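You operate a simulated robot arm through the tools that you are given. There is no shell and no other tool. Be economical: measure what you need, move in short steps, check, and stop when the job is done.

You run a simulated two-armed robot. Do the job below in one go: nothing can be reset, and whatever is moved stays where it is left.

TASK
Open the blue locker door, fetch the red collar and set it in the shelf of the locker and shut the door again. Close the blue cabinet door. Take the white collar and leave it in the orange tray. Put the black block with the largest size on its label from the long tray below the long yellow guard on top of the orange box. Fetch the filler plug and set it on top of the green block. Pick up the brush from the top of the low grey stand with one hand, pass it to the other hand and put it on the deck under the drain. Any order will do. Set down upright: black block, filler plug, brush.

The check looks at the end state, three seconds after you hand in, the way a careful person would. Anything else that was tipped, shoved, dropped, spilled or broken makes it a failure.

THE ROBOT
Two 7-joint arms with two-finger parallel grippers on one trunk, on a base that drives. Base frame: it is fixed to the floor where the robot stands at the start and does not move with it; the origin is under the middle of the robot, x ahead of it, y to its left, z up. Lengths are in mm, angles in degrees, forces in N, time in s.
The left shoulder is at the start at [60, 147, 457], the right one opposite. With the tool pointing down near the work surface each hand reaches from about 320 to 760 mm from the robot's upright axis, wherever it stands, measured 20 degrees to its own side. Places, roughly: black block [-1500, -500, 750]; blue cabinet door [-4300, 100, 300]; blue locker door [700, 100, 500]; brush (3x3x25 cm) [-500, 700, 400]; deck under the drain (22x12 cm) [-1860, -440, 140]; filler plug (5x4x5 cm) [-1700, -300, 400]; green block (6x10x5 cm) [2500, -2300, 400]; orange box [-500, 750, 250]; orange tray (15x15x5 cm) [-4000, 0, 600]; red collar (6x6x3 cm) [-4100, -500, 600]; shelf of the locker [800, 300, 500]; white collar (6x6x3 cm) [-4000, -500, 600]. Payload 3.43 kg a hand.
The tool frame of a hand sits at the grasp point between the pads (the TCP): z along the fingers, y along the line on which they close. The tips reach 30 mm beyond it. The gripper opens to 94 mm. The fingers are 28 mm wide and 10 mm thick; the gripper's body (50 by 96 mm) begins 55 mm behind the TCP.
Orientation is that of the tool frame in the base frame, as a unit quaternion [x, y, z, w]. With the fingers straight down and closing along the base's y, the tool's x points along the base's -x, its y along +y and its z along -z.

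THE INTERFACE
- The arms move only by the tool nudge_tool. It takes "left_motion", "right_motion" or both (then of equal length, played together; a hand with none holds still); each is one flat list of numbers, 7 for each row, row after row: the shift along the base's x, y, z in mm, then the turn, a rotation vector about the base's x, y, z in degrees, then the finger opening in mm, from 0 to 94. In form: [tx, ty, tz, wx, wy, wz, claw, tx, ty, tz, wx, wy, wz, claw, ...]. A call has 1 to 10 rows; each row shifts and turns the commanded pose from where the row before left it. Rows are played at 5 a second. More than 50 mm and 8.6 degrees between two rows, or a gripper value outside its range, and nothing of the call is played. A pose out of reach is approached as far as the arm can. The call stops where the force on the tool passes 40 N (or 10 N more than at its start, if that is more) or the arm is blocked; 0.2 s more then pass. The fingers move at their own pace (about 72 mm/s each) and stop on an object; they squeeze with about 41 N. The grip force told is the motor's: it shows also when the fingers shut on nothing. Time passes only in rows, and 0.2 s behind the last, so rows that do not move let the fingers close. The reply holds the time, the measured pose of the TCP, the force on the tool along the base axes, the opening and the grip force, in the units named above and with some noise, with the torque about the TCP (base axes, N m) and any sound that the robot's microphone picked up.
- Cameras (640 x 400 px; columns grow to the right, rows downward): "scene" is now at [32.9, 57.6, 1083.9]; the picture's right is [0.69, -0.73, 0.00], its down [-0.47, -0.44, -0.77] and it looks along [0.56, 0.53, -0.64] (base axes); focal length 214 px, centre (320, 200). "left" rides on the left gripper at [76, -14, -102] in its tool frame; the picture's right is [0.18, 0.98, 0.00], its down [-0.75, 0.14, -0.64] and it looks along [-0.63, 0.12, 0.77] (tool axes); focal length 243 px, centre (320, 200). "right" rides on the right gripper at [76, 14, -103] in its tool frame; the picture's right is [-0.18, 0.98, 0.00], its down [-0.75, -0.14, -0.64] and it looks along [-0.63, -0.12, 0.77] (tool axes); focal length 243 px, centre (320, 200). There is no depth. A picture from a camera that has moved, and an enlarged one, comes with that camera's place and axes in the base frame and with its lens.
- capture(camera): a new picture of that camera. It takes no simulated time.
- slide_trunk(by): slides the trunk up (or, below 0, down) by that many mm; the arms and the scene camera ride with it, the base frame stays. It gives what a move gives, with no picture.
- base_move(legs): drives the robot by 1 to 6 legs, each [ahead, left, turn to the left] in mm, mm and degrees, along the robot's own axes; the way and the turn of a leg run together, so that a leg with both is an arc; at most 1500 mm and 180 degrees a leg. The arms and the cameras ride along, it lands a little off, and it stops where it bumps. It gives what a move gives.
- aim_head(pan, tilt): turns the head with the scene camera to pan (to the left, within 86 degrees either way) and tilt (down, from -29 to 69), counted from straight ahead of the robot. It gives what a move gives.
- zoom(camera, box): a new picture of the part [left, top, right, bottom] of that camera's present view, enlarged. It takes no simulated time.
- hand_in(): hands the job in; it is judged then, once.

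Work in short steps. Places have to be worked out from the pictures, the camera data and where the tool is seen: move nearer, look again, correct. Check each grasp and each placing, and mend what went wrong. You have 207 turns and 190 pictures in all, those below and enlarged ones among them. Open the grippers and draw the arms clear of the work before you hand the job in, unless the task says otherwise; then end with one line.

The tools are called after ">>>" by a JSON object that holds its "api" and its "payload". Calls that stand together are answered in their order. nudge_tool: Moves the arms, as the interface text tells. Its arguments: {"type":"object","properties":{"left_motion":{"type":"array","items":{"type":"number"}},"right_motion":{"type":"array","items":{"type":"number"}}},"required":[]} The other tools are called the same way: slide_trunk (by) slides the trunk up or down; base_move (legs) drives the base; aim_head (pan, tilt) turns the head that bears the scene camera; capture (camera) takes a picture; zoom (camera, box) takes an enlarged picture of a part of a camera's view; hand_in () hands the job in.

At the start:

```text
time_s: 0.0
left_tcp_pos: [357.9, 377.1, 837.5]
left_tool_rot: [0.001, 1.0, 0.0, 0.0]
left_ft_force: [0.0, -1.4, 0.2]
left_moment: [0.0, 0.04, 0.0]
left_width: 94.0
left_finger_force: 0.2
right_tcp_pos: [380.3, 4.1, 894.7]
right_tool_rot: [-0.001, 1.0, 0.0, 0.001]
right_ft_force: [-0.2, 0.5, 0.2]
right_moment: [0.01, 0.01, -0.03]
right_width: 93.9
right_finger_force: 0.1
trunk travel left (down, up): [-165.0, 85.0]
robot x, y, heading: [0.1, -0.6, 0.1]
head pan, tilt: [43.4, 39.8]
```

scene: 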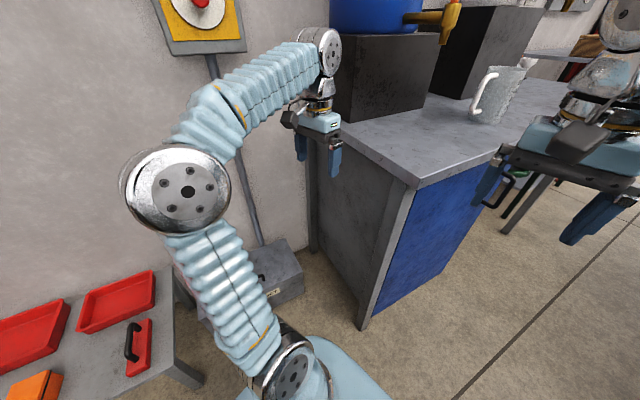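
right: 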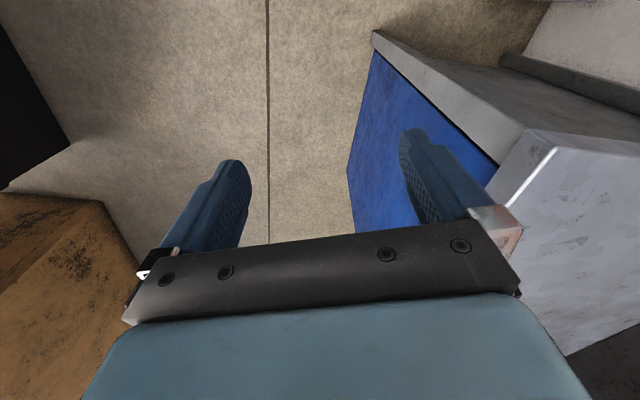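
left: 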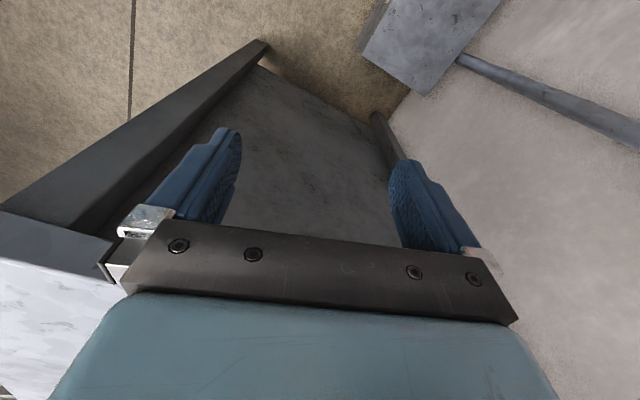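

The locker (blue door facing -y) is ahead. I look around with the head first to survey the scene.

>>> {"api": "aim_head", "payload": {"pan": 0, "tilt": 25}}

>>> {"api": "capture", "payload": {"camera": "scene"}}

>>> {"api": "aim_head", "payload": {"pan": -80, "tilt": 25}}

>>> {"api": "capture", "payload": {"camera": "scene"}}

>>> {"api": "aim_head", "payload": {"pan": 86, "tilt": 35}}

>>> {"api": "capture", "payload": {"camera": "scene"}}

```text
time_s: 1.1
left_tcp_pos: [358.2, 376.8, 836.9]
left_tool_rot: [0.0, 1.0, 0.0, 0.001]
left_ft_force: [0.0, 0.9, -0.4]
left_moment: [0.04, 0.0, -0.01]
left_width: 94.3
left_finger_force: 0.1
right_tcp_pos: [380.7, 4.7, 895.3]
right_tool_rot: [0.0, 1.0, -0.001, 0.0]
right_ft_force: [0.1, 0.3, 0.3]
right_moment: [-0.02, -0.03, -0.02]
right_width: 94.1
right_finger_force: 0.1
trunk travel left (down, up): [-165.0, 85.0]
robot x, y, heading: [-0.2, -0.4, 0.1]
head pan, tilt: [0.0, 25.0]
```

```text
186 pictures are left
camera scene: at [63.1, -0.8, 1106.9], right [0.0, -1.0, 0.0], down [-0.42, 0.0, -0.91], along [0.91, 0.0, -0.42], focal length 214 px, centre (320, 200)
```

scene: 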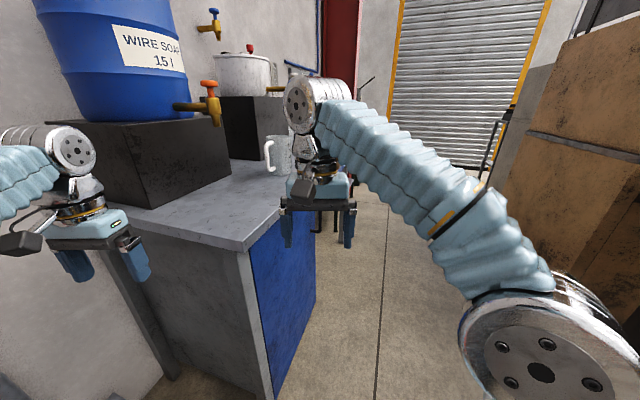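

```text
time_s: 2.6
left_tcp_pos: [359.6, 377.1, 838.4]
left_tool_rot: [0.0, 1.0, -0.001, 0.0]
left_ft_force: [-0.2, -0.5, 0.3]
left_moment: [-0.03, 0.01, -0.02]
left_width: 94.2
left_finger_force: 0.1
right_tcp_pos: [380.0, 5.6, 894.2]
right_tool_rot: [0.001, 1.0, 0.0, 0.0]
right_ft_force: [-0.9, 0.3, -0.2]
right_moment: [0.02, 0.0, 0.03]
right_width: 94.0
right_finger_force: 0.2
trunk travel left (down, up): [-165.0, 85.0]
robot x, y, heading: [-0.9, -0.3, -0.1]
head pan, tilt: [-80.0, 25.0]
```

```text
185 pictures are left
camera scene: at [-12.9, -91.6, 1106.9], right [-0.98, -0.17, 0.0], down [-0.07, 0.42, -0.91], along [0.16, -0.89, -0.42], focal length 214 px, centre (320, 200)
```

scene: 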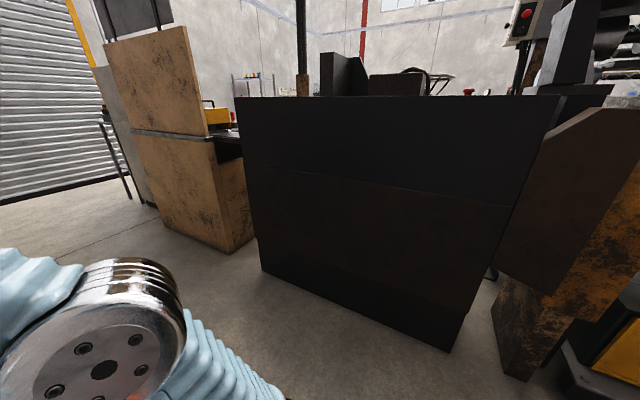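

```text
time_s: 5.2
left_tcp_pos: [358.8, 376.3, 839.2]
left_tool_rot: [-0.001, 1.0, 0.0, 0.0]
left_ft_force: [0.5, -0.6, 0.2]
left_moment: [0.01, 0.02, -0.02]
left_width: 94.0
left_finger_force: 0.0
right_tcp_pos: [381.0, 4.1, 895.2]
right_tool_rot: [-0.001, 1.0, -0.001, 0.0]
right_ft_force: [0.0, 0.7, 1.2]
right_moment: [0.02, 0.01, -0.01]
right_width: 94.0
right_finger_force: 0.1
trunk travel left (down, up): [-165.0, 85.0]
robot x, y, heading: [-1.7, -2.1, -0.1]
head pan, tilt: [85.9, 35.0]
```

```text
184 pictures are left
camera scene: at [-22.7, 87.0, 1091.1], right [1.0, -0.07, 0.0], down [-0.04, -0.57, -0.82], along [0.06, 0.82, -0.57], focal length 214 px, centre (320, 200)
```

scene: 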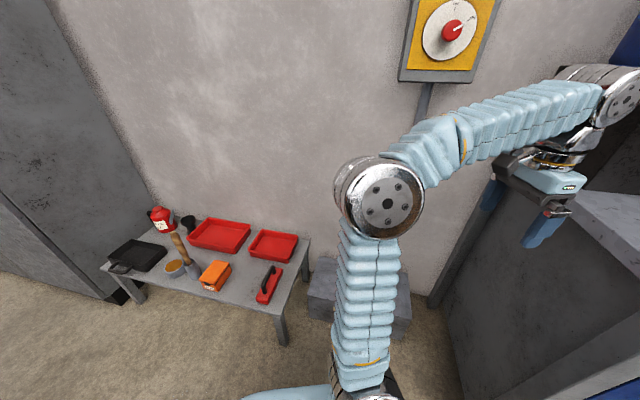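

The low table with the orange box is on the left, behind. I zoom in on it.

>>> {"api": "zoom", "payload": {"camera": "scene", "box": [90, 190, 320, 334]}}

```text
2.78 times, centred on (205, 262) of scene
camera zoom: at [-22.7, 87.0, 1091.1], right [1.0, -0.07, 0.0], down [-0.04, -0.57, -0.82], along [0.06, 0.82, -0.57], focal length 596 px, centre (639, 28)
```

zoom: 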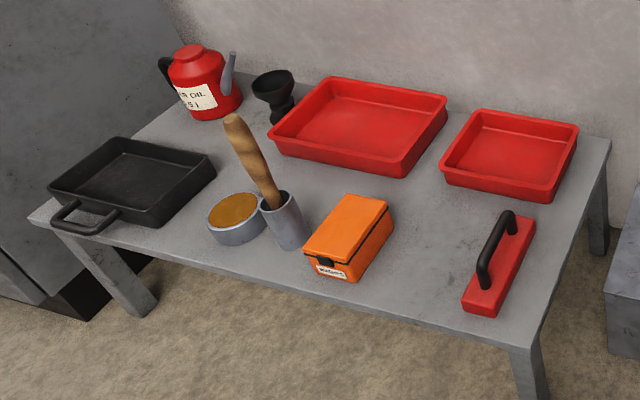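

I turn right 90° in place (arms sweep over free floor) to look at the rear side.

>>> {"api": "base_move", "payload": {"legs": [[0, 0, -90]]}}

>>> {"api": "aim_head", "payload": {"pan": -80, "tilt": 20}}

>>> {"api": "capture", "payload": {"camera": "scene"}}

>>> {"api": "aim_head", "payload": {"pan": -40, "tilt": 20}}

>>> {"api": "capture", "payload": {"camera": "scene"}}

>>> {"api": "aim_head", "payload": {"pan": 50, "tilt": 15}}

>>> {"api": "capture", "payload": {"camera": "scene"}}

```text
time_s: 6.7
left_tcp_pos: [426.1, 292.2, 837.3]
left_tool_rot: [0.112, 0.994, 0.003, -0.009]
left_ft_force: [-9.3, 3.5, 3.2]
left_moment: [-0.32, -0.19, -0.61]
left_width: 93.7
left_finger_force: 0.1
right_tcp_pos: [371.5, -81.8, 895.9]
right_tool_rot: [0.114, 0.994, 0.0, 0.001]
right_ft_force: [-1.2, 0.0, 0.7]
right_moment: [0.03, 0.0, -0.01]
right_width: 93.7
right_finger_force: 0.0
trunk travel left (down, up): [-165.0, 85.0]
robot x, y, heading: [-0.3, -4.0, -13.1]
head pan, tilt: [85.9, 35.0]
stopped in leg 1: the force on the tool passed its limit at 80 N (the readings are from after the stop); the commanded pose is now the measured one
```

```text
time_s: 9.2
left_tcp_pos: [426.4, 291.7, 838.2]
left_tool_rot: [0.112, 0.994, 0.002, -0.009]
left_ft_force: [-20.4, 6.8, -0.7]
left_moment: [-0.09, -0.4, -1.22]
left_width: 92.9
left_finger_force: 0.0
right_tcp_pos: [371.3, -81.1, 894.7]
right_tool_rot: [0.113, 0.994, 0.0, 0.0]
right_ft_force: [0.8, 0.0, -0.6]
right_moment: [0.01, 0.02, 0.01]
right_width: 93.6
right_finger_force: 0.1
trunk travel left (down, up): [-165.0, 85.0]
robot x, y, heading: [1.1, -0.3, -12.9]
head pan, tilt: [-80.0, 20.0]
```

```text
182 pictures are left
camera scene: at [-34.7, -86.6, 1115.0], right [-1.0, 0.05, 0.0], down [0.02, 0.34, -0.94], along [-0.05, -0.94, -0.34], focal length 214 px, centre (320, 200)
```

scene: 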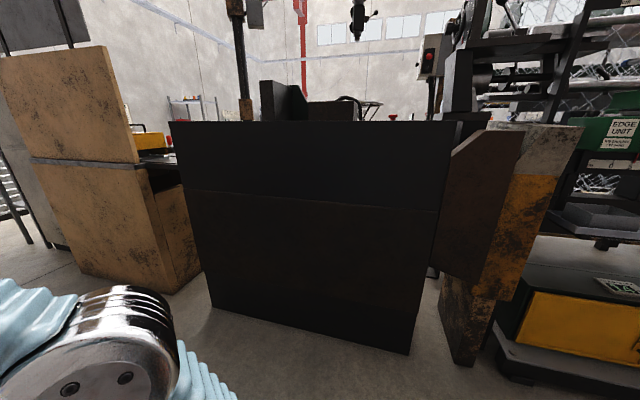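

```text
time_s: 10.3
left_tcp_pos: [426.2, 291.7, 837.7]
left_tool_rot: [0.112, 0.994, 0.002, -0.009]
left_ft_force: [-20.2, 5.6, -1.4]
left_moment: [-0.02, -0.45, -1.27]
left_width: 93.4
left_finger_force: 0.1
right_tcp_pos: [371.2, -81.0, 894.9]
right_tool_rot: [0.113, 0.994, 0.0, 0.001]
right_ft_force: [0.0, 0.5, 0.4]
right_moment: [0.0, 0.01, 0.01]
right_width: 94.0
right_finger_force: 0.1
trunk travel left (down, up): [-165.0, 85.0]
robot x, y, heading: [-1.0, 2.2, -12.9]
head pan, tilt: [-40.0, 20.0]
```

```text
181 pictures are left
camera scene: at [26.1, -67.9, 1115.1], right [-0.8, -0.6, 0.0], down [-0.2, 0.27, -0.94], along [0.57, -0.75, -0.34], focal length 214 px, centre (320, 200)
```

scene: 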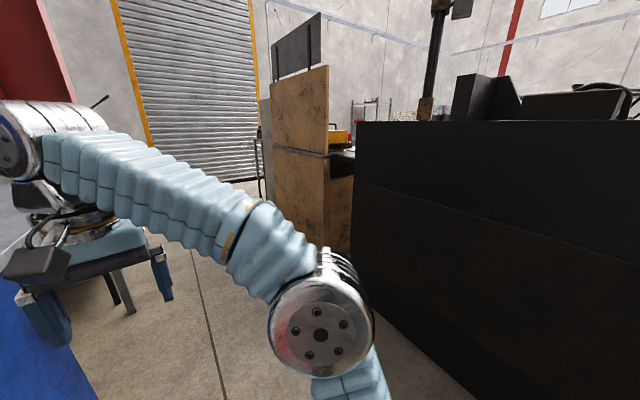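

```text
time_s: 11.9
left_tcp_pos: [426.8, 291.3, 837.5]
left_tool_rot: [0.113, 0.994, 0.002, -0.008]
left_ft_force: [-19.6, 6.2, -0.7]
left_moment: [-0.15, -0.4, -1.16]
left_width: 93.0
left_finger_force: 0.0
right_tcp_pos: [371.4, -81.4, 894.1]
right_tool_rot: [0.113, 0.994, 0.0, 0.002]
right_ft_force: [-0.7, -0.9, -0.1]
right_moment: [0.01, -0.03, -0.03]
right_width: 94.0
right_finger_force: 0.0
trunk travel left (down, up): [-165.0, 85.0]
robot x, y, heading: [1.3, -0.8, -13.0]
head pan, tilt: [50.0, 15.0]
```

```text
180 pictures are left
camera scene: at [44.5, 62.7, 1123.2], right [0.6, -0.8, 0.0], down [-0.21, -0.16, -0.97], along [0.77, 0.58, -0.26], focal length 214 px, centre (320, 200)
```

scene: 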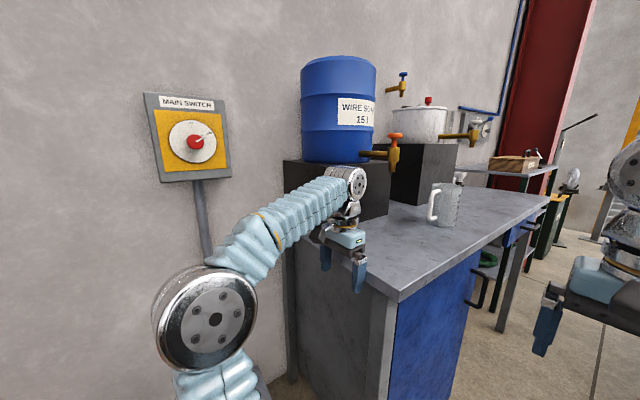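

The left hand touches something ahead (-x force ~20 N). I draw the left hand back toward the robot and up, and look again.

>>> {"api": "nudge_tool", "payload": {"left_motion": [-40, -8, 0, 0, 0, 0, 94, -40, -8, 0, 0, 0, 0, 94, -20, 0, 20, 0, 0, 0, 94, 0, 0, 40, 0, 0, 0, 94, 0, 0, 40, 0, 0, 0, 94]}}

>>> {"api": "capture", "payload": {"camera": "scene"}}

```text
time_s: 13.2
left_tcp_pos: [329.6, 274.6, 910.6]
left_tool_rot: [0.117, 0.993, -0.002, -0.005]
left_ft_force: [0.9, 1.4, -0.7]
left_moment: [-0.13, 0.09, 0.02]
left_width: 93.9
left_finger_force: 0.0
left hand out of reach, approached as far as the arm can: row 5
right_tcp_pos: [374.5, -81.6, 893.3]
right_tool_rot: [0.113, 0.994, -0.001, -0.001]
right_ft_force: [1.3, 0.9, -0.1]
right_moment: [0.0, 0.04, -0.02]
right_width: 94.2
right_finger_force: 0.0
trunk travel left (down, up): [-165.0, 85.0]
robot x, y, heading: [-1.8, -1.1, -12.8]
head pan, tilt: [50.0, 15.0]
```

```text
179 pictures are left
camera scene: at [47.9, 63.5, 1122.8], right [0.6, -0.8, 0.0], down [-0.21, -0.16, -0.97], along [0.77, 0.58, -0.26], focal length 214 px, centre (320, 200)
```

scene: 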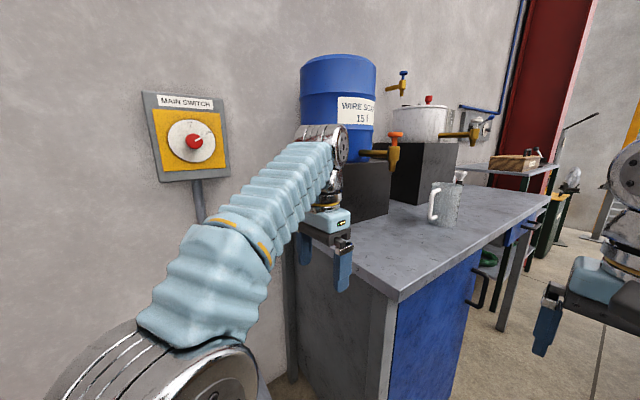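

Nothing displaced; the arm is free. I continue turning right, and look behind.

>>> {"api": "base_move", "payload": {"legs": [[0, 0, -77]]}}

>>> {"api": "aim_head", "payload": {"pan": -75, "tilt": 20}}

>>> {"api": "capture", "payload": {"camera": "scene"}}

>>> {"api": "aim_head", "payload": {"pan": 20, "tilt": 15}}

>>> {"api": "capture", "payload": {"camera": "scene"}}

```text
time_s: 16.9
left_tcp_pos: [341.1, -257.8, 911.1]
left_tool_rot: [0.707, 0.707, 0.003, -0.004]
left_ft_force: [-0.4, 0.2, 0.1]
left_moment: [-0.02, 0.03, -0.01]
left_width: 93.9
left_finger_force: 0.0
right_tcp_pos: [2.8, -381.9, 893.9]
right_tool_rot: [0.709, 0.705, 0.0, 0.0]
right_ft_force: [0.7, 0.3, -0.2]
right_moment: [-0.01, 0.0, -0.02]
right_width: 94.1
right_finger_force: 0.0
trunk travel left (down, up): [-165.0, 85.0]
robot x, y, heading: [-1.0, -1.4, -90.3]
head pan, tilt: [50.0, 15.0]
```

```text
time_s: 18.9
left_tcp_pos: [340.6, -257.9, 910.1]
left_tool_rot: [0.707, 0.707, 0.003, -0.005]
left_ft_force: [0.9, -0.6, -0.2]
left_moment: [0.0, -0.01, 0.01]
left_width: 93.8
left_finger_force: 0.1
right_tcp_pos: [2.6, -381.2, 894.1]
right_tool_rot: [0.708, 0.706, 0.0, 0.0]
right_ft_force: [-0.6, 0.4, -0.2]
right_moment: [0.03, 0.0, 0.0]
right_width: 94.0
right_finger_force: 0.1
trunk travel left (down, up): [-165.0, 85.0]
robot x, y, heading: [1.3, 3.6, -90.3]
head pan, tilt: [-75.0, 20.0]
```

```text
178 pictures are left
camera scene: at [-89.2, 5.2, 1115.0], right [-0.26, 0.97, 0.0], down [0.33, 0.09, -0.94], along [-0.91, -0.24, -0.34], focal length 214 px, centre (320, 200)
```

scene: 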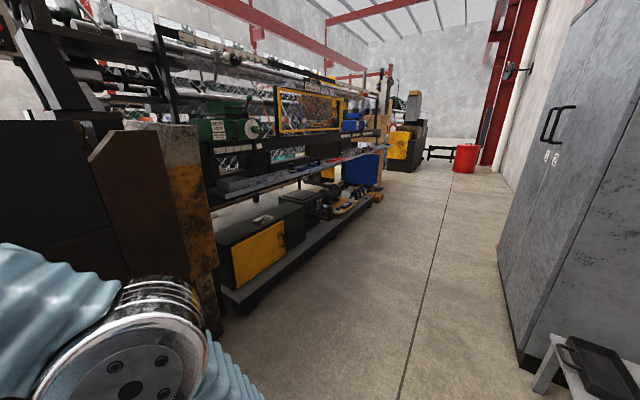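

```text
time_s: 20.6
left_tcp_pos: [341.4, -259.1, 911.8]
left_tool_rot: [0.707, 0.707, 0.003, -0.004]
left_ft_force: [-0.1, 0.2, -0.5]
left_moment: [0.03, 0.04, 0.0]
left_width: 94.0
left_finger_force: 0.0
right_tcp_pos: [3.0, -381.2, 894.7]
right_tool_rot: [0.709, 0.705, 0.0, 0.0]
right_ft_force: [-0.5, 0.1, -0.6]
right_moment: [-0.06, 0.01, -0.01]
right_width: 94.2
right_finger_force: 0.1
trunk travel left (down, up): [-165.0, 85.0]
robot x, y, heading: [-1.0, -1.1, -90.2]
head pan, tilt: [20.0, 15.0]
```

```text
177 pictures are left
camera scene: at [32.5, -58.8, 1123.1], right [-0.94, -0.34, 0.0], down [-0.09, 0.24, -0.97], along [0.33, -0.91, -0.26], focal length 214 px, centre (320, 200)
```

scene: 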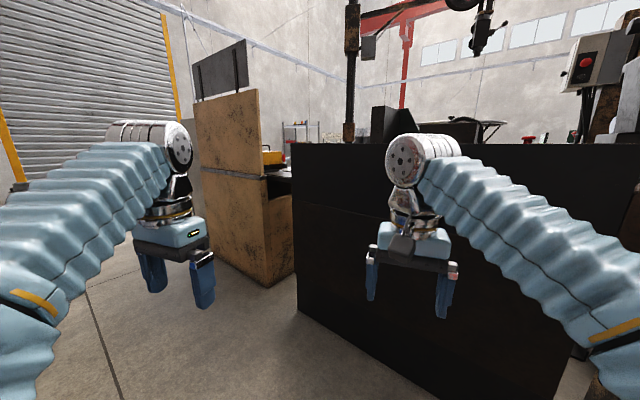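

The aisle to the machine and the far end runs along -x. I'll first go face the low table (heading +y): turn right 180°, sidestep left ~500.

>>> {"api": "base_move", "payload": {"legs": [[0, 0, -180], [0, 500, 0]]}}

>>> {"api": "aim_head", "payload": {"pan": 0, "tilt": 50}}

>>> {"api": "capture", "payload": {"camera": "scene"}}

```text
time_s: 31.0
left_tcp_pos: [-841.5, 273.4, 910.0]
left_tool_rot: [-0.702, 0.712, -0.004, -0.003]
left_ft_force: [-0.2, 0.6, 0.2]
left_moment: [0.0, 0.04, 0.0]
left_width: 94.1
left_finger_force: 0.0
right_tcp_pos: [-501.6, 388.8, 893.5]
right_tool_rot: [-0.701, 0.713, 0.0, 0.0]
right_ft_force: [-0.1, 1.0, -0.1]
right_moment: [0.02, 0.02, 0.0]
right_width: 93.9
right_finger_force: 0.1
trunk travel left (down, up): [-165.0, 85.0]
robot x, y, heading: [-502.3, 11.3, 89.2]
head pan, tilt: [20.0, 15.0]
```

```text
time_s: 32.0
left_tcp_pos: [-841.9, 272.9, 911.1]
left_tool_rot: [-0.702, 0.712, -0.004, -0.003]
left_ft_force: [0.0, -0.3, -1.2]
left_moment: [0.0, 0.0, 0.02]
left_width: 94.1
left_finger_force: 0.0
right_tcp_pos: [-501.0, 391.0, 893.5]
right_tool_rot: [-0.701, 0.713, 0.0, -0.001]
right_ft_force: [0.3, 0.4, -0.5]
right_moment: [0.02, 0.0, 0.0]
right_width: 94.0
right_finger_force: 0.0
trunk travel left (down, up): [-165.0, 85.0]
robot x, y, heading: [-505.1, 10.8, 88.8]
head pan, tilt: [0.0, 50.0]
```

```text
176 pictures are left
camera scene: at [-502.2, 55.6, 1069.5], right [1.0, -0.02, 0.0], down [-0.01, -0.77, -0.64], along [0.01, 0.64, -0.77], focal length 214 px, centre (320, 200)
```

scene: 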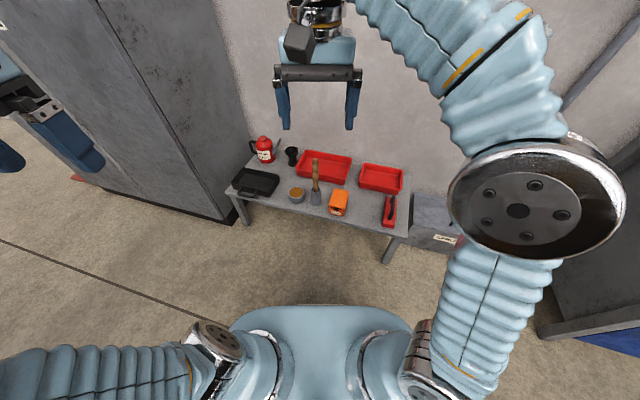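

I zoom in on the table for accuracy.

>>> {"api": "zoom", "payload": {"camera": "scene", "box": [220, 120, 420, 245]}}

```text
3.20 times, centred on (320, 182) of scene
camera zoom: at [-502.2, 55.6, 1069.5], right [1.0, -0.02, 0.0], down [-0.01, -0.77, -0.64], along [0.01, 0.64, -0.77], focal length 686 px, centre (320, 256)
```

zoom: 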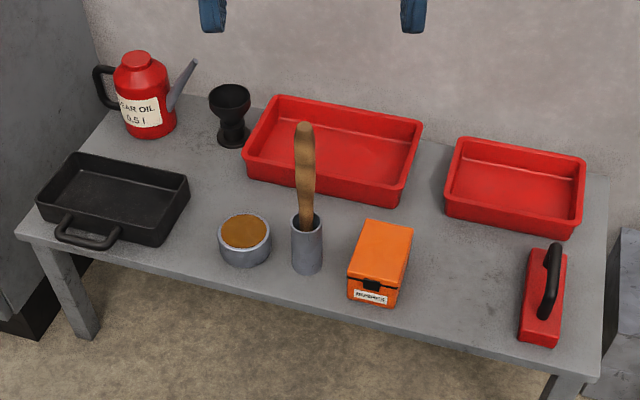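

The brush looks like a wooden handle in a grey ferrule or cup; I check with the right hand camera.

>>> {"api": "capture", "payload": {"camera": "right"}}

>>> {"api": "zoom", "payload": {"camera": "scene", "box": [285, 145, 365, 220]}}

```text
174 pictures are left
camera right: at [-516.2, 314.7, 997.0], right [-0.98, 0.2, 0.0], down [0.15, 0.75, 0.64], along [0.13, 0.63, -0.77], focal length 243 px, centre (320, 200)
```

right: 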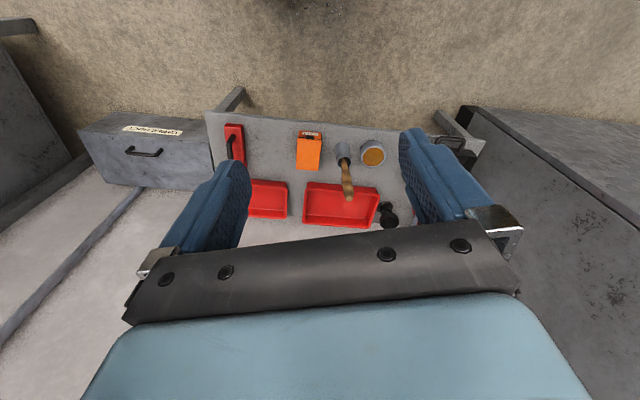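

```text
5.33 times, centred on (325, 182) of scene
camera zoom: at [-502.2, 55.6, 1069.5], right [1.0, -0.02, 0.0], down [-0.01, -0.77, -0.64], along [0.01, 0.64, -0.77], focal length 1144 px, centre (293, 293)
```

zoom: 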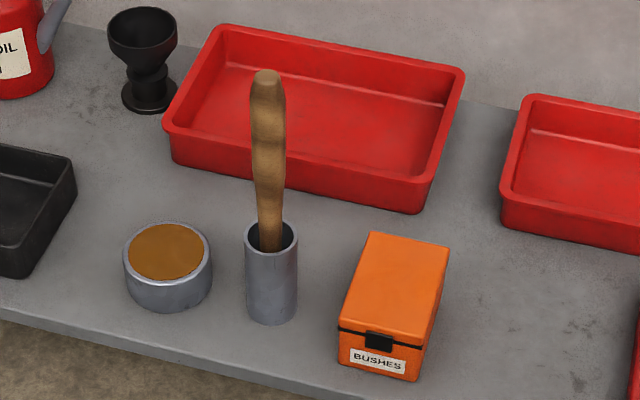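

It's a brush handle standing in a cup on the table ("low grey stand"), at about (-511, 660), top near z 575. I bring the right hand above it and look.

>>> {"api": "nudge_tool", "payload": {"right_motion": [-1.5, 38, -25, 0, 0, 0, 94, -1.5, 38, -25, 0, 0, 0, 94, -1.5, 38, -25, 0, 0, 0, 94, -1.5, 38, -25, 0, 0, 0, 94, -1.5, 38, -25, 0, 0, 0, 94, -1.5, 38, -25, 0, 0, 0, 94, 0, 36, 0, 0, 0, 0, 94]}}

>>> {"api": "capture", "payload": {"camera": "right"}}

>>> {"api": "capture", "payload": {"camera": "scene"}}

```text
time_s: 33.6
left_tcp_pos: [-841.7, 273.3, 912.0]
left_tool_rot: [-0.702, 0.712, -0.004, -0.003]
left_ft_force: [-1.3, 0.1, -0.3]
left_moment: [-0.01, 0.01, 0.01]
left_width: 94.0
left_finger_force: 0.1
right_tcp_pos: [-505.7, 597.8, 737.5]
right_tool_rot: [-0.701, 0.714, 0.001, 0.0]
right_ft_force: [-0.2, 0.0, -1.4]
right_moment: [-0.01, -0.01, 0.02]
right_width: 94.0
right_finger_force: 0.1
right hand out of reach, approached as far as the arm can: row 6, 7
trunk travel left (down, up): [-165.0, 85.0]
robot x, y, heading: [-502.3, 7.6, 89.0]
head pan, tilt: [0.0, 50.0]
```

```text
172 pictures are left
camera right: at [-521.1, 522.0, 840.7], right [-0.98, 0.2, 0.0], down [0.15, 0.75, 0.64], along [0.13, 0.63, -0.77], focal length 243 px, centre (320, 200)
```

right: 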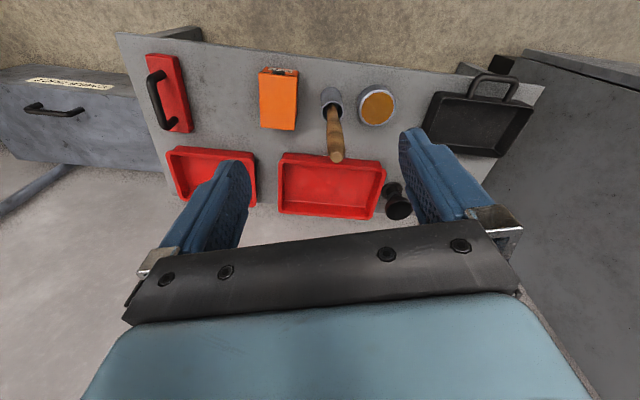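

```text
171 pictures are left
camera scene: at [-502.2, 55.7, 1069.4], right [1.0, -0.02, 0.0], down [-0.01, -0.77, -0.64], along [0.01, 0.64, -0.77], focal length 214 px, centre (320, 200)
```

scene: 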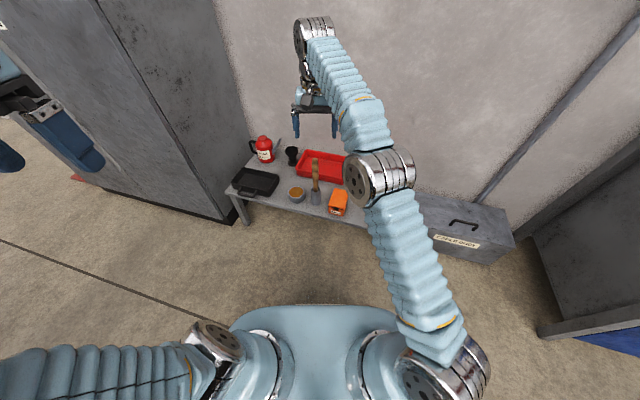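

The brush leans ~15° toward +y in the cup: rim at (-512, 653, 417), top at (-509, 690, 545). I drive 130 ahead for reach and re-view.

>>> {"api": "base_move", "payload": {"legs": [[130, 0, 0]]}}

>>> {"api": "nudge_tool", "payload": {"right_motion": [0, -20, -20, 0, 0, 0, 94, -1, -20, -20, 0, 0, 0, 94, -1, -20, -20, 0, 0, 0, 94, 0, 0, 0, -5, 0, 0, 60, 0, 0, 0, -5, 0, 0, 60, 0, 0, 0, -5, 0, 0, 60]}}

>>> {"api": "capture", "payload": {"camera": "right"}}

>>> {"api": "zoom", "payload": {"camera": "scene", "box": [260, 140, 400, 240]}}

```text
time_s: 34.9
left_tcp_pos: [-838.7, 403.1, 911.0]
left_tool_rot: [-0.703, 0.712, -0.005, -0.003]
left_ft_force: [-0.1, -0.3, -0.1]
left_moment: [0.02, -0.02, 0.01]
left_width: 93.9
left_finger_force: 0.0
right_tcp_pos: [-504.5, 727.5, 739.4]
right_tool_rot: [-0.701, 0.713, 0.0, 0.0]
right_ft_force: [0.7, 0.3, 0.0]
right_moment: [0.03, 0.01, -0.04]
right_width: 93.9
right_finger_force: 0.1
trunk travel left (down, up): [-165.0, 85.0]
robot x, y, heading: [-499.0, 139.0, 89.0]
head pan, tilt: [0.0, 50.0]
```

```text
time_s: 36.3
left_tcp_pos: [-838.7, 402.8, 910.7]
left_tool_rot: [-0.703, 0.711, -0.004, -0.003]
left_ft_force: [0.4, 0.2, 0.0]
left_moment: [0.0, 0.0, 0.02]
left_width: 93.6
left_finger_force: 0.0
right_tcp_pos: [-506.7, 668.7, 678.5]
right_tool_rot: [-0.695, 0.707, -0.094, -0.092]
right_ft_force: [0.0, -0.1, 0.4]
right_moment: [0.03, 0.0, 0.01]
right_width: 60.1
right_finger_force: 0.1
trunk travel left (down, up): [-165.0, 85.0]
robot x, y, heading: [-500.1, 140.1, 89.2]
head pan, tilt: [0.0, 50.0]
```

```text
170 pictures are left
camera right: at [-521.3, 621.3, 797.2], right [-0.98, 0.19, -0.05], down [0.15, 0.89, 0.42], along [0.13, 0.41, -0.9], focal length 243 px, centre (320, 200)
```

right: 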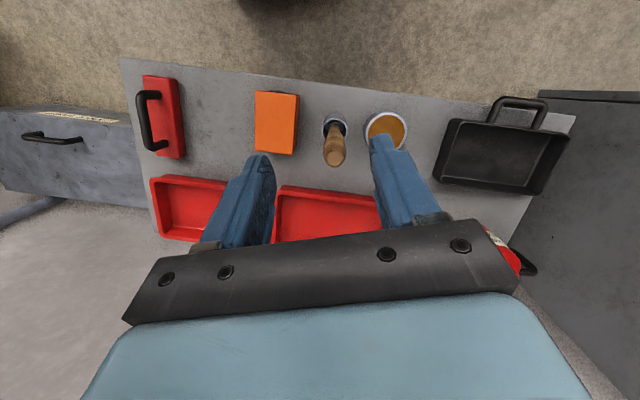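

```text
4.00 times, centred on (330, 190) of scene
camera zoom: at [-500.0, 185.9, 1069.4], right [1.0, -0.02, 0.0], down [-0.01, -0.77, -0.64], along [0.01, 0.64, -0.77], focal length 858 px, centre (280, 240)
```

zoom: 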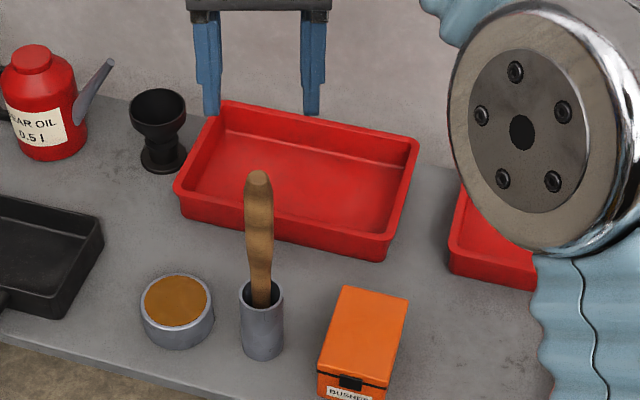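

Stick top at (-510, 691, 544), lean is small. I straighten the tool, open, and descend to z≈508 around the handle.

>>> {"api": "nudge_tool", "payload": {"right_motion": [-1, 6, 0, 5, 0, 0, 70, -1, 7, 0, 5, 0, 0, 80, -1, 7, 0, 5, 0, 0, 80, 0, 0, -45, 0, 0, 0, 80, 0, 0, -45, 0, 0, 0, 80]}}

>>> {"api": "capture", "payload": {"camera": "right"}}

>>> {"api": "zoom", "payload": {"camera": "scene", "box": [260, 120, 400, 220]}}

```text
time_s: 37.5
left_tcp_pos: [-838.3, 403.5, 910.9]
left_tool_rot: [-0.703, 0.711, -0.005, -0.003]
left_ft_force: [-0.6, -0.5, 0.3]
left_moment: [0.03, -0.02, 0.03]
left_width: 93.8
left_finger_force: 0.1
right_tcp_pos: [-508.2, 688.7, 588.9]
right_tool_rot: [-0.701, 0.713, 0.002, 0.0]
right_ft_force: [-0.1, 0.0, 0.3]
right_moment: [0.02, -0.02, 0.03]
right_width: 80.0
right_finger_force: 0.1
trunk travel left (down, up): [-165.0, 85.0]
robot x, y, heading: [-500.4, 137.3, 88.9]
head pan, tilt: [0.0, 50.0]
```

```text
168 pictures are left
camera right: at [-523.2, 612.3, 691.1], right [-0.98, 0.2, 0.0], down [0.15, 0.75, 0.64], along [0.13, 0.63, -0.77], focal length 243 px, centre (320, 200)
```

right: 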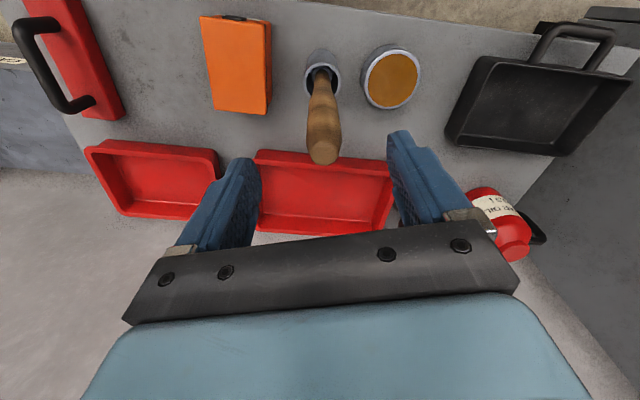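

```text
4.00 times, centred on (330, 170) of scene
camera zoom: at [-500.1, 185.9, 1069.5], right [1.0, -0.02, 0.0], down [-0.01, -0.77, -0.64], along [0.01, 0.64, -0.77], focal length 858 px, centre (280, 320)
```

zoom: 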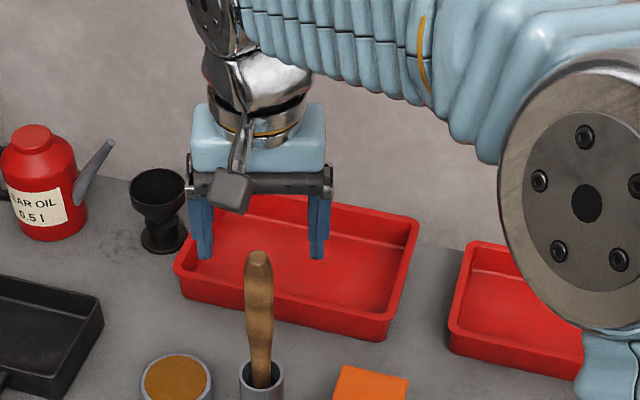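

Aligned: handle top ≈(-508, 693). Descend 80 mm and close.

>>> {"api": "nudge_tool", "payload": {"right_motion": [0, 1, -40, 0, 0, 0, 80, 0, 1, -40, 0, 0, 0, 80, 0, 0, 0, 0, 0, 0, 0, 0, 0, 0, 0, 0, 0, 0, 0, 0, 0, 0, 0, 0, 0]}}

>>> {"api": "capture", "payload": {"camera": "right"}}

```text
time_s: 38.7
left_tcp_pos: [-839.3, 403.8, 909.7]
left_tool_rot: [-0.703, 0.711, -0.004, -0.003]
left_ft_force: [-0.6, -0.6, 0.3]
left_moment: [-0.01, 0.01, 0.04]
left_width: 94.1
left_finger_force: 0.1
right_tcp_pos: [-510.7, 690.3, 508.0]
right_tool_rot: [-0.701, 0.713, 0.0, 0.0]
right_ft_force: [0.0, 0.5, 1.1]
right_moment: [-0.02, 0.02, 0.04]
right_width: 24.9
right_finger_force: 41.0
trunk travel left (down, up): [-165.0, 85.0]
robot x, y, heading: [-504.7, 139.0, 89.1]
head pan, tilt: [0.0, 50.0]
```

```text
166 pictures are left
camera right: at [-524.0, 614.4, 610.2], right [-0.98, 0.2, 0.0], down [0.15, 0.75, 0.64], along [0.13, 0.63, -0.77], focal length 243 px, centre (320, 200)
```

right: 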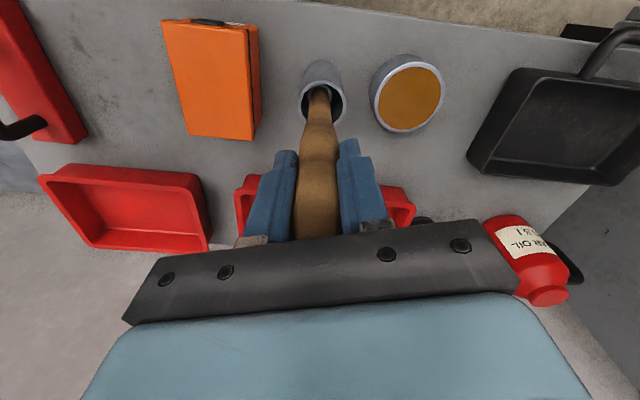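

Grasp holds (24.9 mm, 41 N). Lift straight up and check that the cup stays.

>>> {"api": "nudge_tool", "payload": {"right_motion": [0, 0, 20, 0, 0, 0, 0, 0, 0, 25, 0, 0, 0, 0, 0, 0, 35, 0, 0, 0, 0, 0, 0, 40, 0, 0, 0, 0, 0, 0, 40, 0, 0, 0, 0]}}

>>> {"api": "capture", "payload": {"camera": "right"}}

>>> {"api": "zoom", "payload": {"camera": "scene", "box": [260, 90, 420, 215]}}

```text
time_s: 39.9
left_tcp_pos: [-838.9, 403.7, 910.3]
left_tool_rot: [-0.703, 0.711, -0.005, -0.004]
left_ft_force: [-0.1, -1.2, 0.3]
left_moment: [-0.02, -0.03, -0.02]
left_width: 93.9
left_finger_force: 0.1
right_tcp_pos: [-509.4, 690.5, 667.8]
right_tool_rot: [-0.701, 0.713, -0.001, 0.0]
right_ft_force: [-0.2, 0.3, -1.3]
right_moment: [-0.04, -0.02, 0.02]
right_width: 24.8
right_finger_force: 41.1
trunk travel left (down, up): [-165.0, 85.0]
robot x, y, heading: [-499.3, 140.0, 88.7]
head pan, tilt: [0.0, 50.0]
```

```text
165 pictures are left
camera right: at [-523.9, 614.1, 770.9], right [-0.98, 0.2, 0.0], down [0.15, 0.75, 0.64], along [0.13, 0.63, -0.77], focal length 243 px, centre (320, 200)
```

right: 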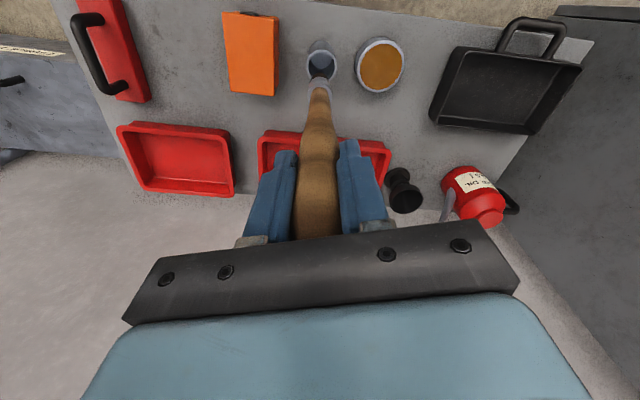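

```text
3.20 times, centred on (340, 152) of scene
camera zoom: at [-500.1, 186.2, 1069.4], right [1.0, -0.02, 0.0], down [-0.01, -0.77, -0.64], along [0.01, 0.64, -0.77], focal length 686 px, centre (256, 352)
```

zoom: 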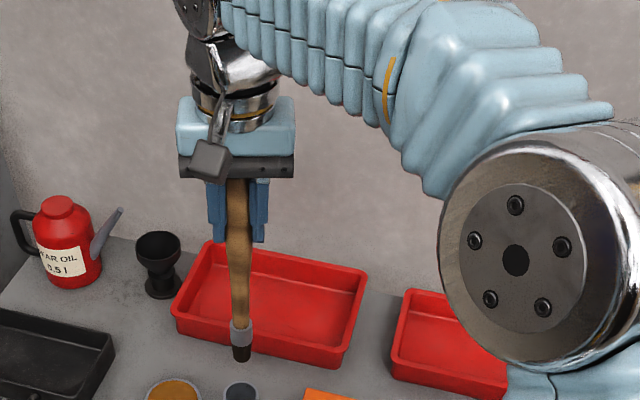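

Brush is out (handle, ferrule, bristles), the cup stays. I raise and retract the right hand, and bring left a bit in, then drive toward the machine.

>>> {"api": "nudge_tool", "payload": {"right_motion": [0, -20, 45, 0, 0, 0, 0, 0, -20, 45, 0, 0, 0, 0, 0, -40, 30, 0, 0, 0, 0, 0, -50, 0, 0, 0, 0, 0, 0, -50, 0, 0, 0, 0, 0, 0, -45, 0, 0, 0, 0, 0]}}

>>> {"api": "base_move", "payload": {"legs": [[-140, 0, 0], [0, 0, 180], [-180, 0, 0], [0, -1150, 0]]}}

>>> {"api": "aim_head", "payload": {"pan": 0, "tilt": 35}}

>>> {"api": "capture", "payload": {"camera": "scene"}}

```text
time_s: 41.3
left_tcp_pos: [-839.6, 403.4, 909.7]
left_tool_rot: [-0.702, 0.712, -0.004, -0.003]
left_ft_force: [-1.0, 0.4, -0.2]
left_moment: [0.0, -0.01, 0.04]
left_width: 93.9
left_finger_force: 0.1
right_tcp_pos: [-509.5, 464.6, 787.6]
right_tool_rot: [-0.701, 0.713, -0.001, 0.0]
right_ft_force: [1.0, 0.5, -0.3]
right_moment: [-0.04, 0.06, -0.01]
right_width: 24.7
right_finger_force: 40.7
trunk travel left (down, up): [-165.0, 85.0]
robot x, y, heading: [-500.5, 144.0, 88.9]
head pan, tilt: [0.0, 50.0]
```

```text
time_s: 56.6
left_tcp_pos: [-1319.1, -72.0, 910.6]
left_tool_rot: [0.709, 0.705, 0.003, -0.004]
left_ft_force: [0.0, -0.2, 0.6]
left_moment: [-0.01, 0.0, 0.01]
left_width: 93.9
left_finger_force: 0.0
right_tcp_pos: [-1649.8, -137.2, 788.6]
right_tool_rot: [0.711, 0.703, -0.001, -0.001]
right_ft_force: [0.3, 0.2, -1.0]
right_moment: [-0.01, 0.03, 0.02]
right_width: 25.1
right_finger_force: 40.6
trunk travel left (down, up): [-165.0, 85.0]
robot x, y, heading: [-1656.7, 189.3, -90.5]
head pan, tilt: [0.0, 50.0]
```

```text
time_s: 57.3
left_tcp_pos: [-1320.1, -73.8, 910.0]
left_tool_rot: [0.709, 0.705, 0.004, -0.004]
left_ft_force: [-0.4, -0.1, -0.8]
left_moment: [0.01, 0.0, -0.03]
left_width: 94.1
left_finger_force: 0.0
right_tcp_pos: [-1648.2, -136.7, 787.3]
right_tool_rot: [0.711, 0.703, 0.0, 0.0]
right_ft_force: [-0.9, 0.2, -0.5]
right_moment: [0.04, 0.01, -0.02]
right_width: 25.2
right_finger_force: 41.6
trunk travel left (down, up): [-165.0, 85.0]
robot x, y, heading: [-1658.5, 185.6, -90.4]
head pan, tilt: [0.0, 35.0]
```

```text
163 pictures are left
camera scene: at [-1658.8, 128.7, 1091.1], right [-1.0, 0.01, 0.0], down [0.0, 0.57, -0.82], along [-0.01, -0.82, -0.57], focal length 214 px, centre (320, 200)
```

scene: 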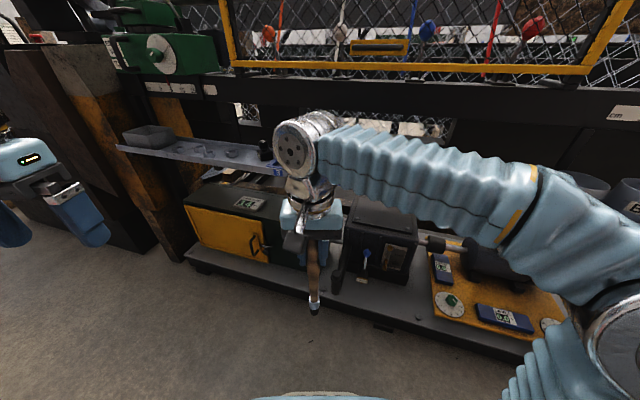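

I zoom on the ledge (long tray) and the deck area below.

>>> {"api": "zoom", "payload": {"camera": "scene", "box": [110, 90, 300, 210]}}

>>> {"api": "zoom", "payload": {"camera": "scene", "box": [300, 180, 580, 355]}}

>>> {"api": "aim_head", "payload": {"pan": -50, "tilt": 25}}

>>> {"api": "capture", "payload": {"camera": "scene"}}

```text
3.33 times, centred on (205, 150) of scene
camera zoom: at [-1658.8, 128.7, 1091.1], right [-1.0, 0.01, 0.0], down [0.0, 0.57, -0.82], along [-0.01, -0.82, -0.57], focal length 715 px, centre (703, 367)
```

zoom: 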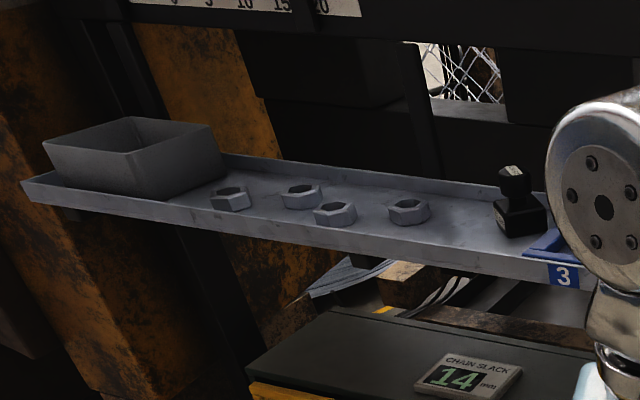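

```text
2.29 times, centred on (440, 268) of scene
camera zoom: at [-1658.8, 128.7, 1091.1], right [-1.0, 0.01, 0.0], down [0.0, 0.57, -0.82], along [-0.01, -0.82, -0.57], focal length 490 px, centre (46, 46)
```

zoom: 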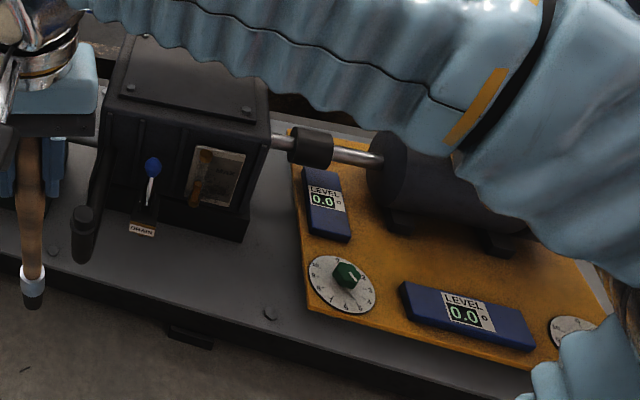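

```text
time_s: 58.5
left_tcp_pos: [-1319.1, -73.1, 911.0]
left_tool_rot: [0.709, 0.705, 0.003, -0.004]
left_ft_force: [0.5, 0.1, 0.7]
left_moment: [0.03, 0.04, -0.01]
left_width: 94.0
left_finger_force: 0.1
right_tcp_pos: [-1647.7, -136.6, 786.5]
right_tool_rot: [0.71, 0.704, 0.0, 0.0]
right_ft_force: [-1.1, 0.4, 0.3]
right_moment: [0.01, -0.02, -0.01]
right_width: 25.1
right_finger_force: 41.0
trunk travel left (down, up): [-165.0, 85.0]
robot x, y, heading: [-1664.5, 193.5, -90.4]
head pan, tilt: [-50.0, 25.0]
```

```text
160 pictures are left
camera scene: at [-1729.0, 158.1, 1106.9], right [-0.64, 0.77, 0.0], down [0.33, 0.27, -0.91], along [-0.7, -0.58, -0.42], focal length 214 px, centre (320, 200)
```

scene: 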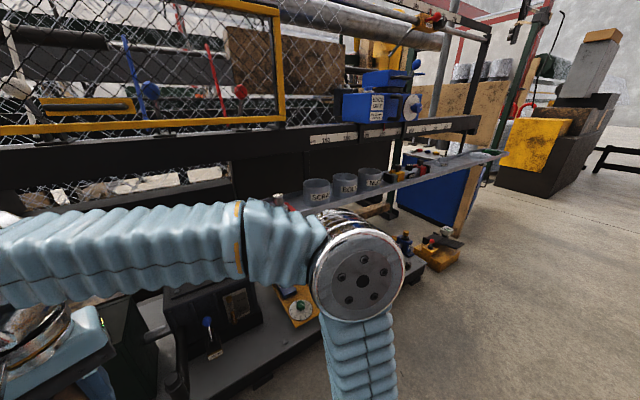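

The deck is the grey base in front of the gearbox marked DRAIN; overhead is free at y≈-440. I'll hand the brush over: right moves forward/down, left turns its fingers to point forward (-y) for gripping the handle below the right hand.

>>> {"api": "nudge_tool", "payload": {"right_motion": [0, -25, -18, 0, 0, 0, 0, 0, -25, -18, 0, 0, 0, 0, 0, -25, -18, 0, 0, 0, 0, 0, -25, -18, 0, 0, 0, 0, 0, -25, -18, 0, 0, 0, 0, 0, -25, -18, 0, 0, 0, 0, 0, -25, -18, 0, 0, 0, 0, 0, -25, -18, 0, 0, 0, 0, 0, -25, -18, 0, 0, 0, 0, 0, -25, -18, 0, 0, 0, 0], "left_motion": [0, 0, -25, -8.5, 0, 0, 80, 0, 0, -25, -8.5, 0, 0, 80, 0, 0, -25, -8.5, 0, 0, 80, 0, 0, -25, -8.5, 0, 0, 80, 0, 0, -25, -8.5, 0, 0, 80, 0, -10, -25, -8.5, 0, 0, 80, 0, -10, -25, -8.5, 0, 0, 80, 0, -10, -25, -8.5, 0, 0, 80, 0, -10, -25, -8.5, 0, 0, 80, 0, -10, -25, -8.5, 0, 0, 80]}}

>>> {"api": "aim_head", "payload": {"pan": 0, "tilt": 45}}

>>> {"api": "capture", "payload": {"camera": "scene"}}

>>> {"api": "capture", "payload": {"camera": "left"}}

```text
time_s: 60.7
left_tcp_pos: [-1249.4, -138.3, 733.0]
left_tool_rot: [0.524, 0.52, -0.476, 0.479]
left_ft_force: [-0.7, 0.1, -0.8]
left_moment: [0.0, 0.0, 0.0]
left_width: 79.9
left_finger_force: 0.2
left hand out of reach, approached as far as the arm can: row 8, 9, 10
right_tcp_pos: [-1647.2, -376.3, 616.7]
right_tool_rot: [0.707, 0.707, -0.001, 0.005]
right_ft_force: [-0.1, -0.2, -0.5]
right_moment: [0.03, 0.01, 0.02]
right_width: 25.0
right_finger_force: 41.0
trunk travel left (down, up): [-165.0, 85.0]
robot x, y, heading: [-1654.2, 188.8, -90.5]
head pan, tilt: [-50.0, 25.0]
```

```text
time_s: 61.9
left_tcp_pos: [-1249.0, -137.5, 733.5]
left_tool_rot: [0.524, 0.519, -0.477, 0.479]
left_ft_force: [-0.8, -0.3, -0.1]
left_moment: [0.01, 0.01, 0.07]
left_width: 80.1
left_finger_force: 0.1
right_tcp_pos: [-1648.1, -377.3, 616.0]
right_tool_rot: [0.708, 0.706, -0.003, 0.004]
right_ft_force: [-0.2, -0.4, -0.4]
right_moment: [-0.01, 0.0, 0.02]
right_width: 24.8
right_finger_force: 41.0
trunk travel left (down, up): [-165.0, 85.0]
robot x, y, heading: [-1658.9, 187.4, -90.6]
head pan, tilt: [0.0, 45.0]
```

```text
159 pictures are left
camera scene: at [-1660.7, 148.1, 1076.9], right [-1.0, 0.01, 0.0], down [0.01, 0.7, -0.72], along [-0.01, -0.72, -0.7], focal length 214 px, centre (320, 200)
```

scene: 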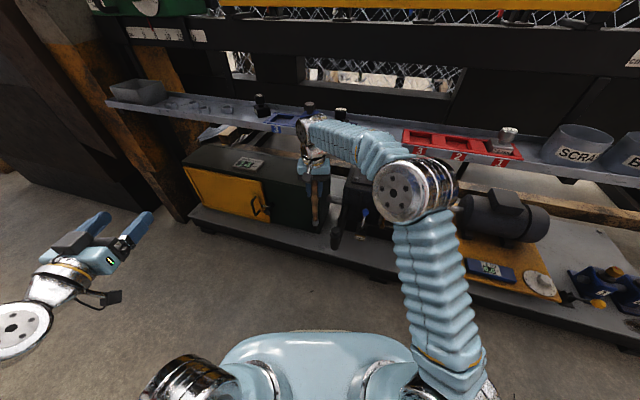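

```text
158 pictures are left
camera left: at [-1262.3, -29.0, 665.9], right [0.98, 0.01, -0.18], down [0.14, 0.57, 0.81], along [0.11, -0.82, 0.56], focal length 243 px, centre (320, 200)
```

left: 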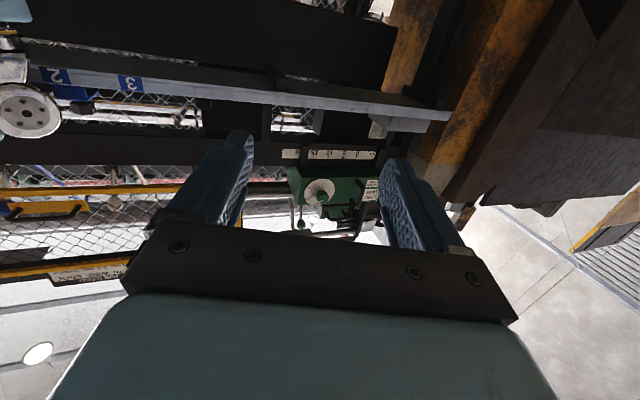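

Left now points forward. I move it behind the brush at z≈515, still ~95 mm short.

>>> {"api": "nudge_tool", "payload": {"left_motion": [-38, 0, -24, -1, 0, 0, 80, -38, 0, -24, -1, 0, 0, 80, -38, 0, -24, -1, 0, 0, 80, -38, 0, -24, -1, 0, 0, 80, -40, -10, -24, -1, 0, 0, 80, -40, -20, -24, 0, 0, 0, 80, -40, -20, -24, 0, 0, 0, 80, -40, -25, -24, 0, 0, 0, 80, -40, -25, -24, 0, 0, 0, 80, -40, -25, 0, 0, 0, 0, 80]}}

>>> {"api": "capture", "payload": {"camera": "left"}}

>>> {"api": "capture", "payload": {"camera": "scene"}}

```text
refused: row 6 steps farther than a row can; nothing moved
```

```text
157 pictures are left
camera left: at [-1262.3, -29.0, 665.9], right [0.98, 0.01, -0.18], down [0.14, 0.57, 0.81], along [0.11, -0.82, 0.56], focal length 243 px, centre (320, 200)
```

left: 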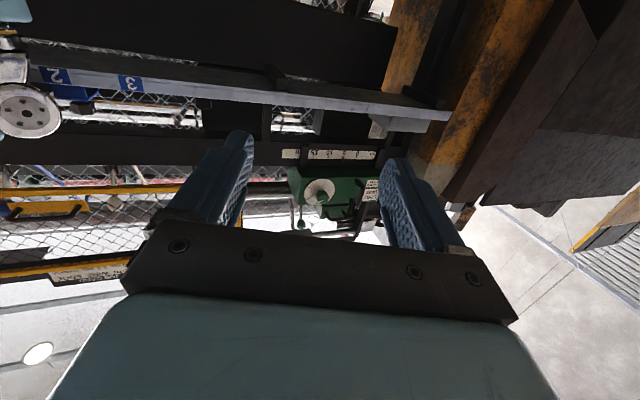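

```text
156 pictures are left
camera scene: at [-1660.7, 148.1, 1076.9], right [-1.0, 0.01, 0.0], down [0.01, 0.7, -0.72], along [-0.01, -0.72, -0.7], focal length 214 px, centre (320, 200)
```

scene: 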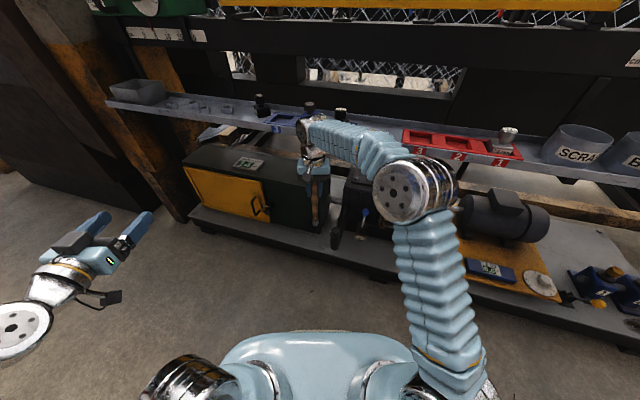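

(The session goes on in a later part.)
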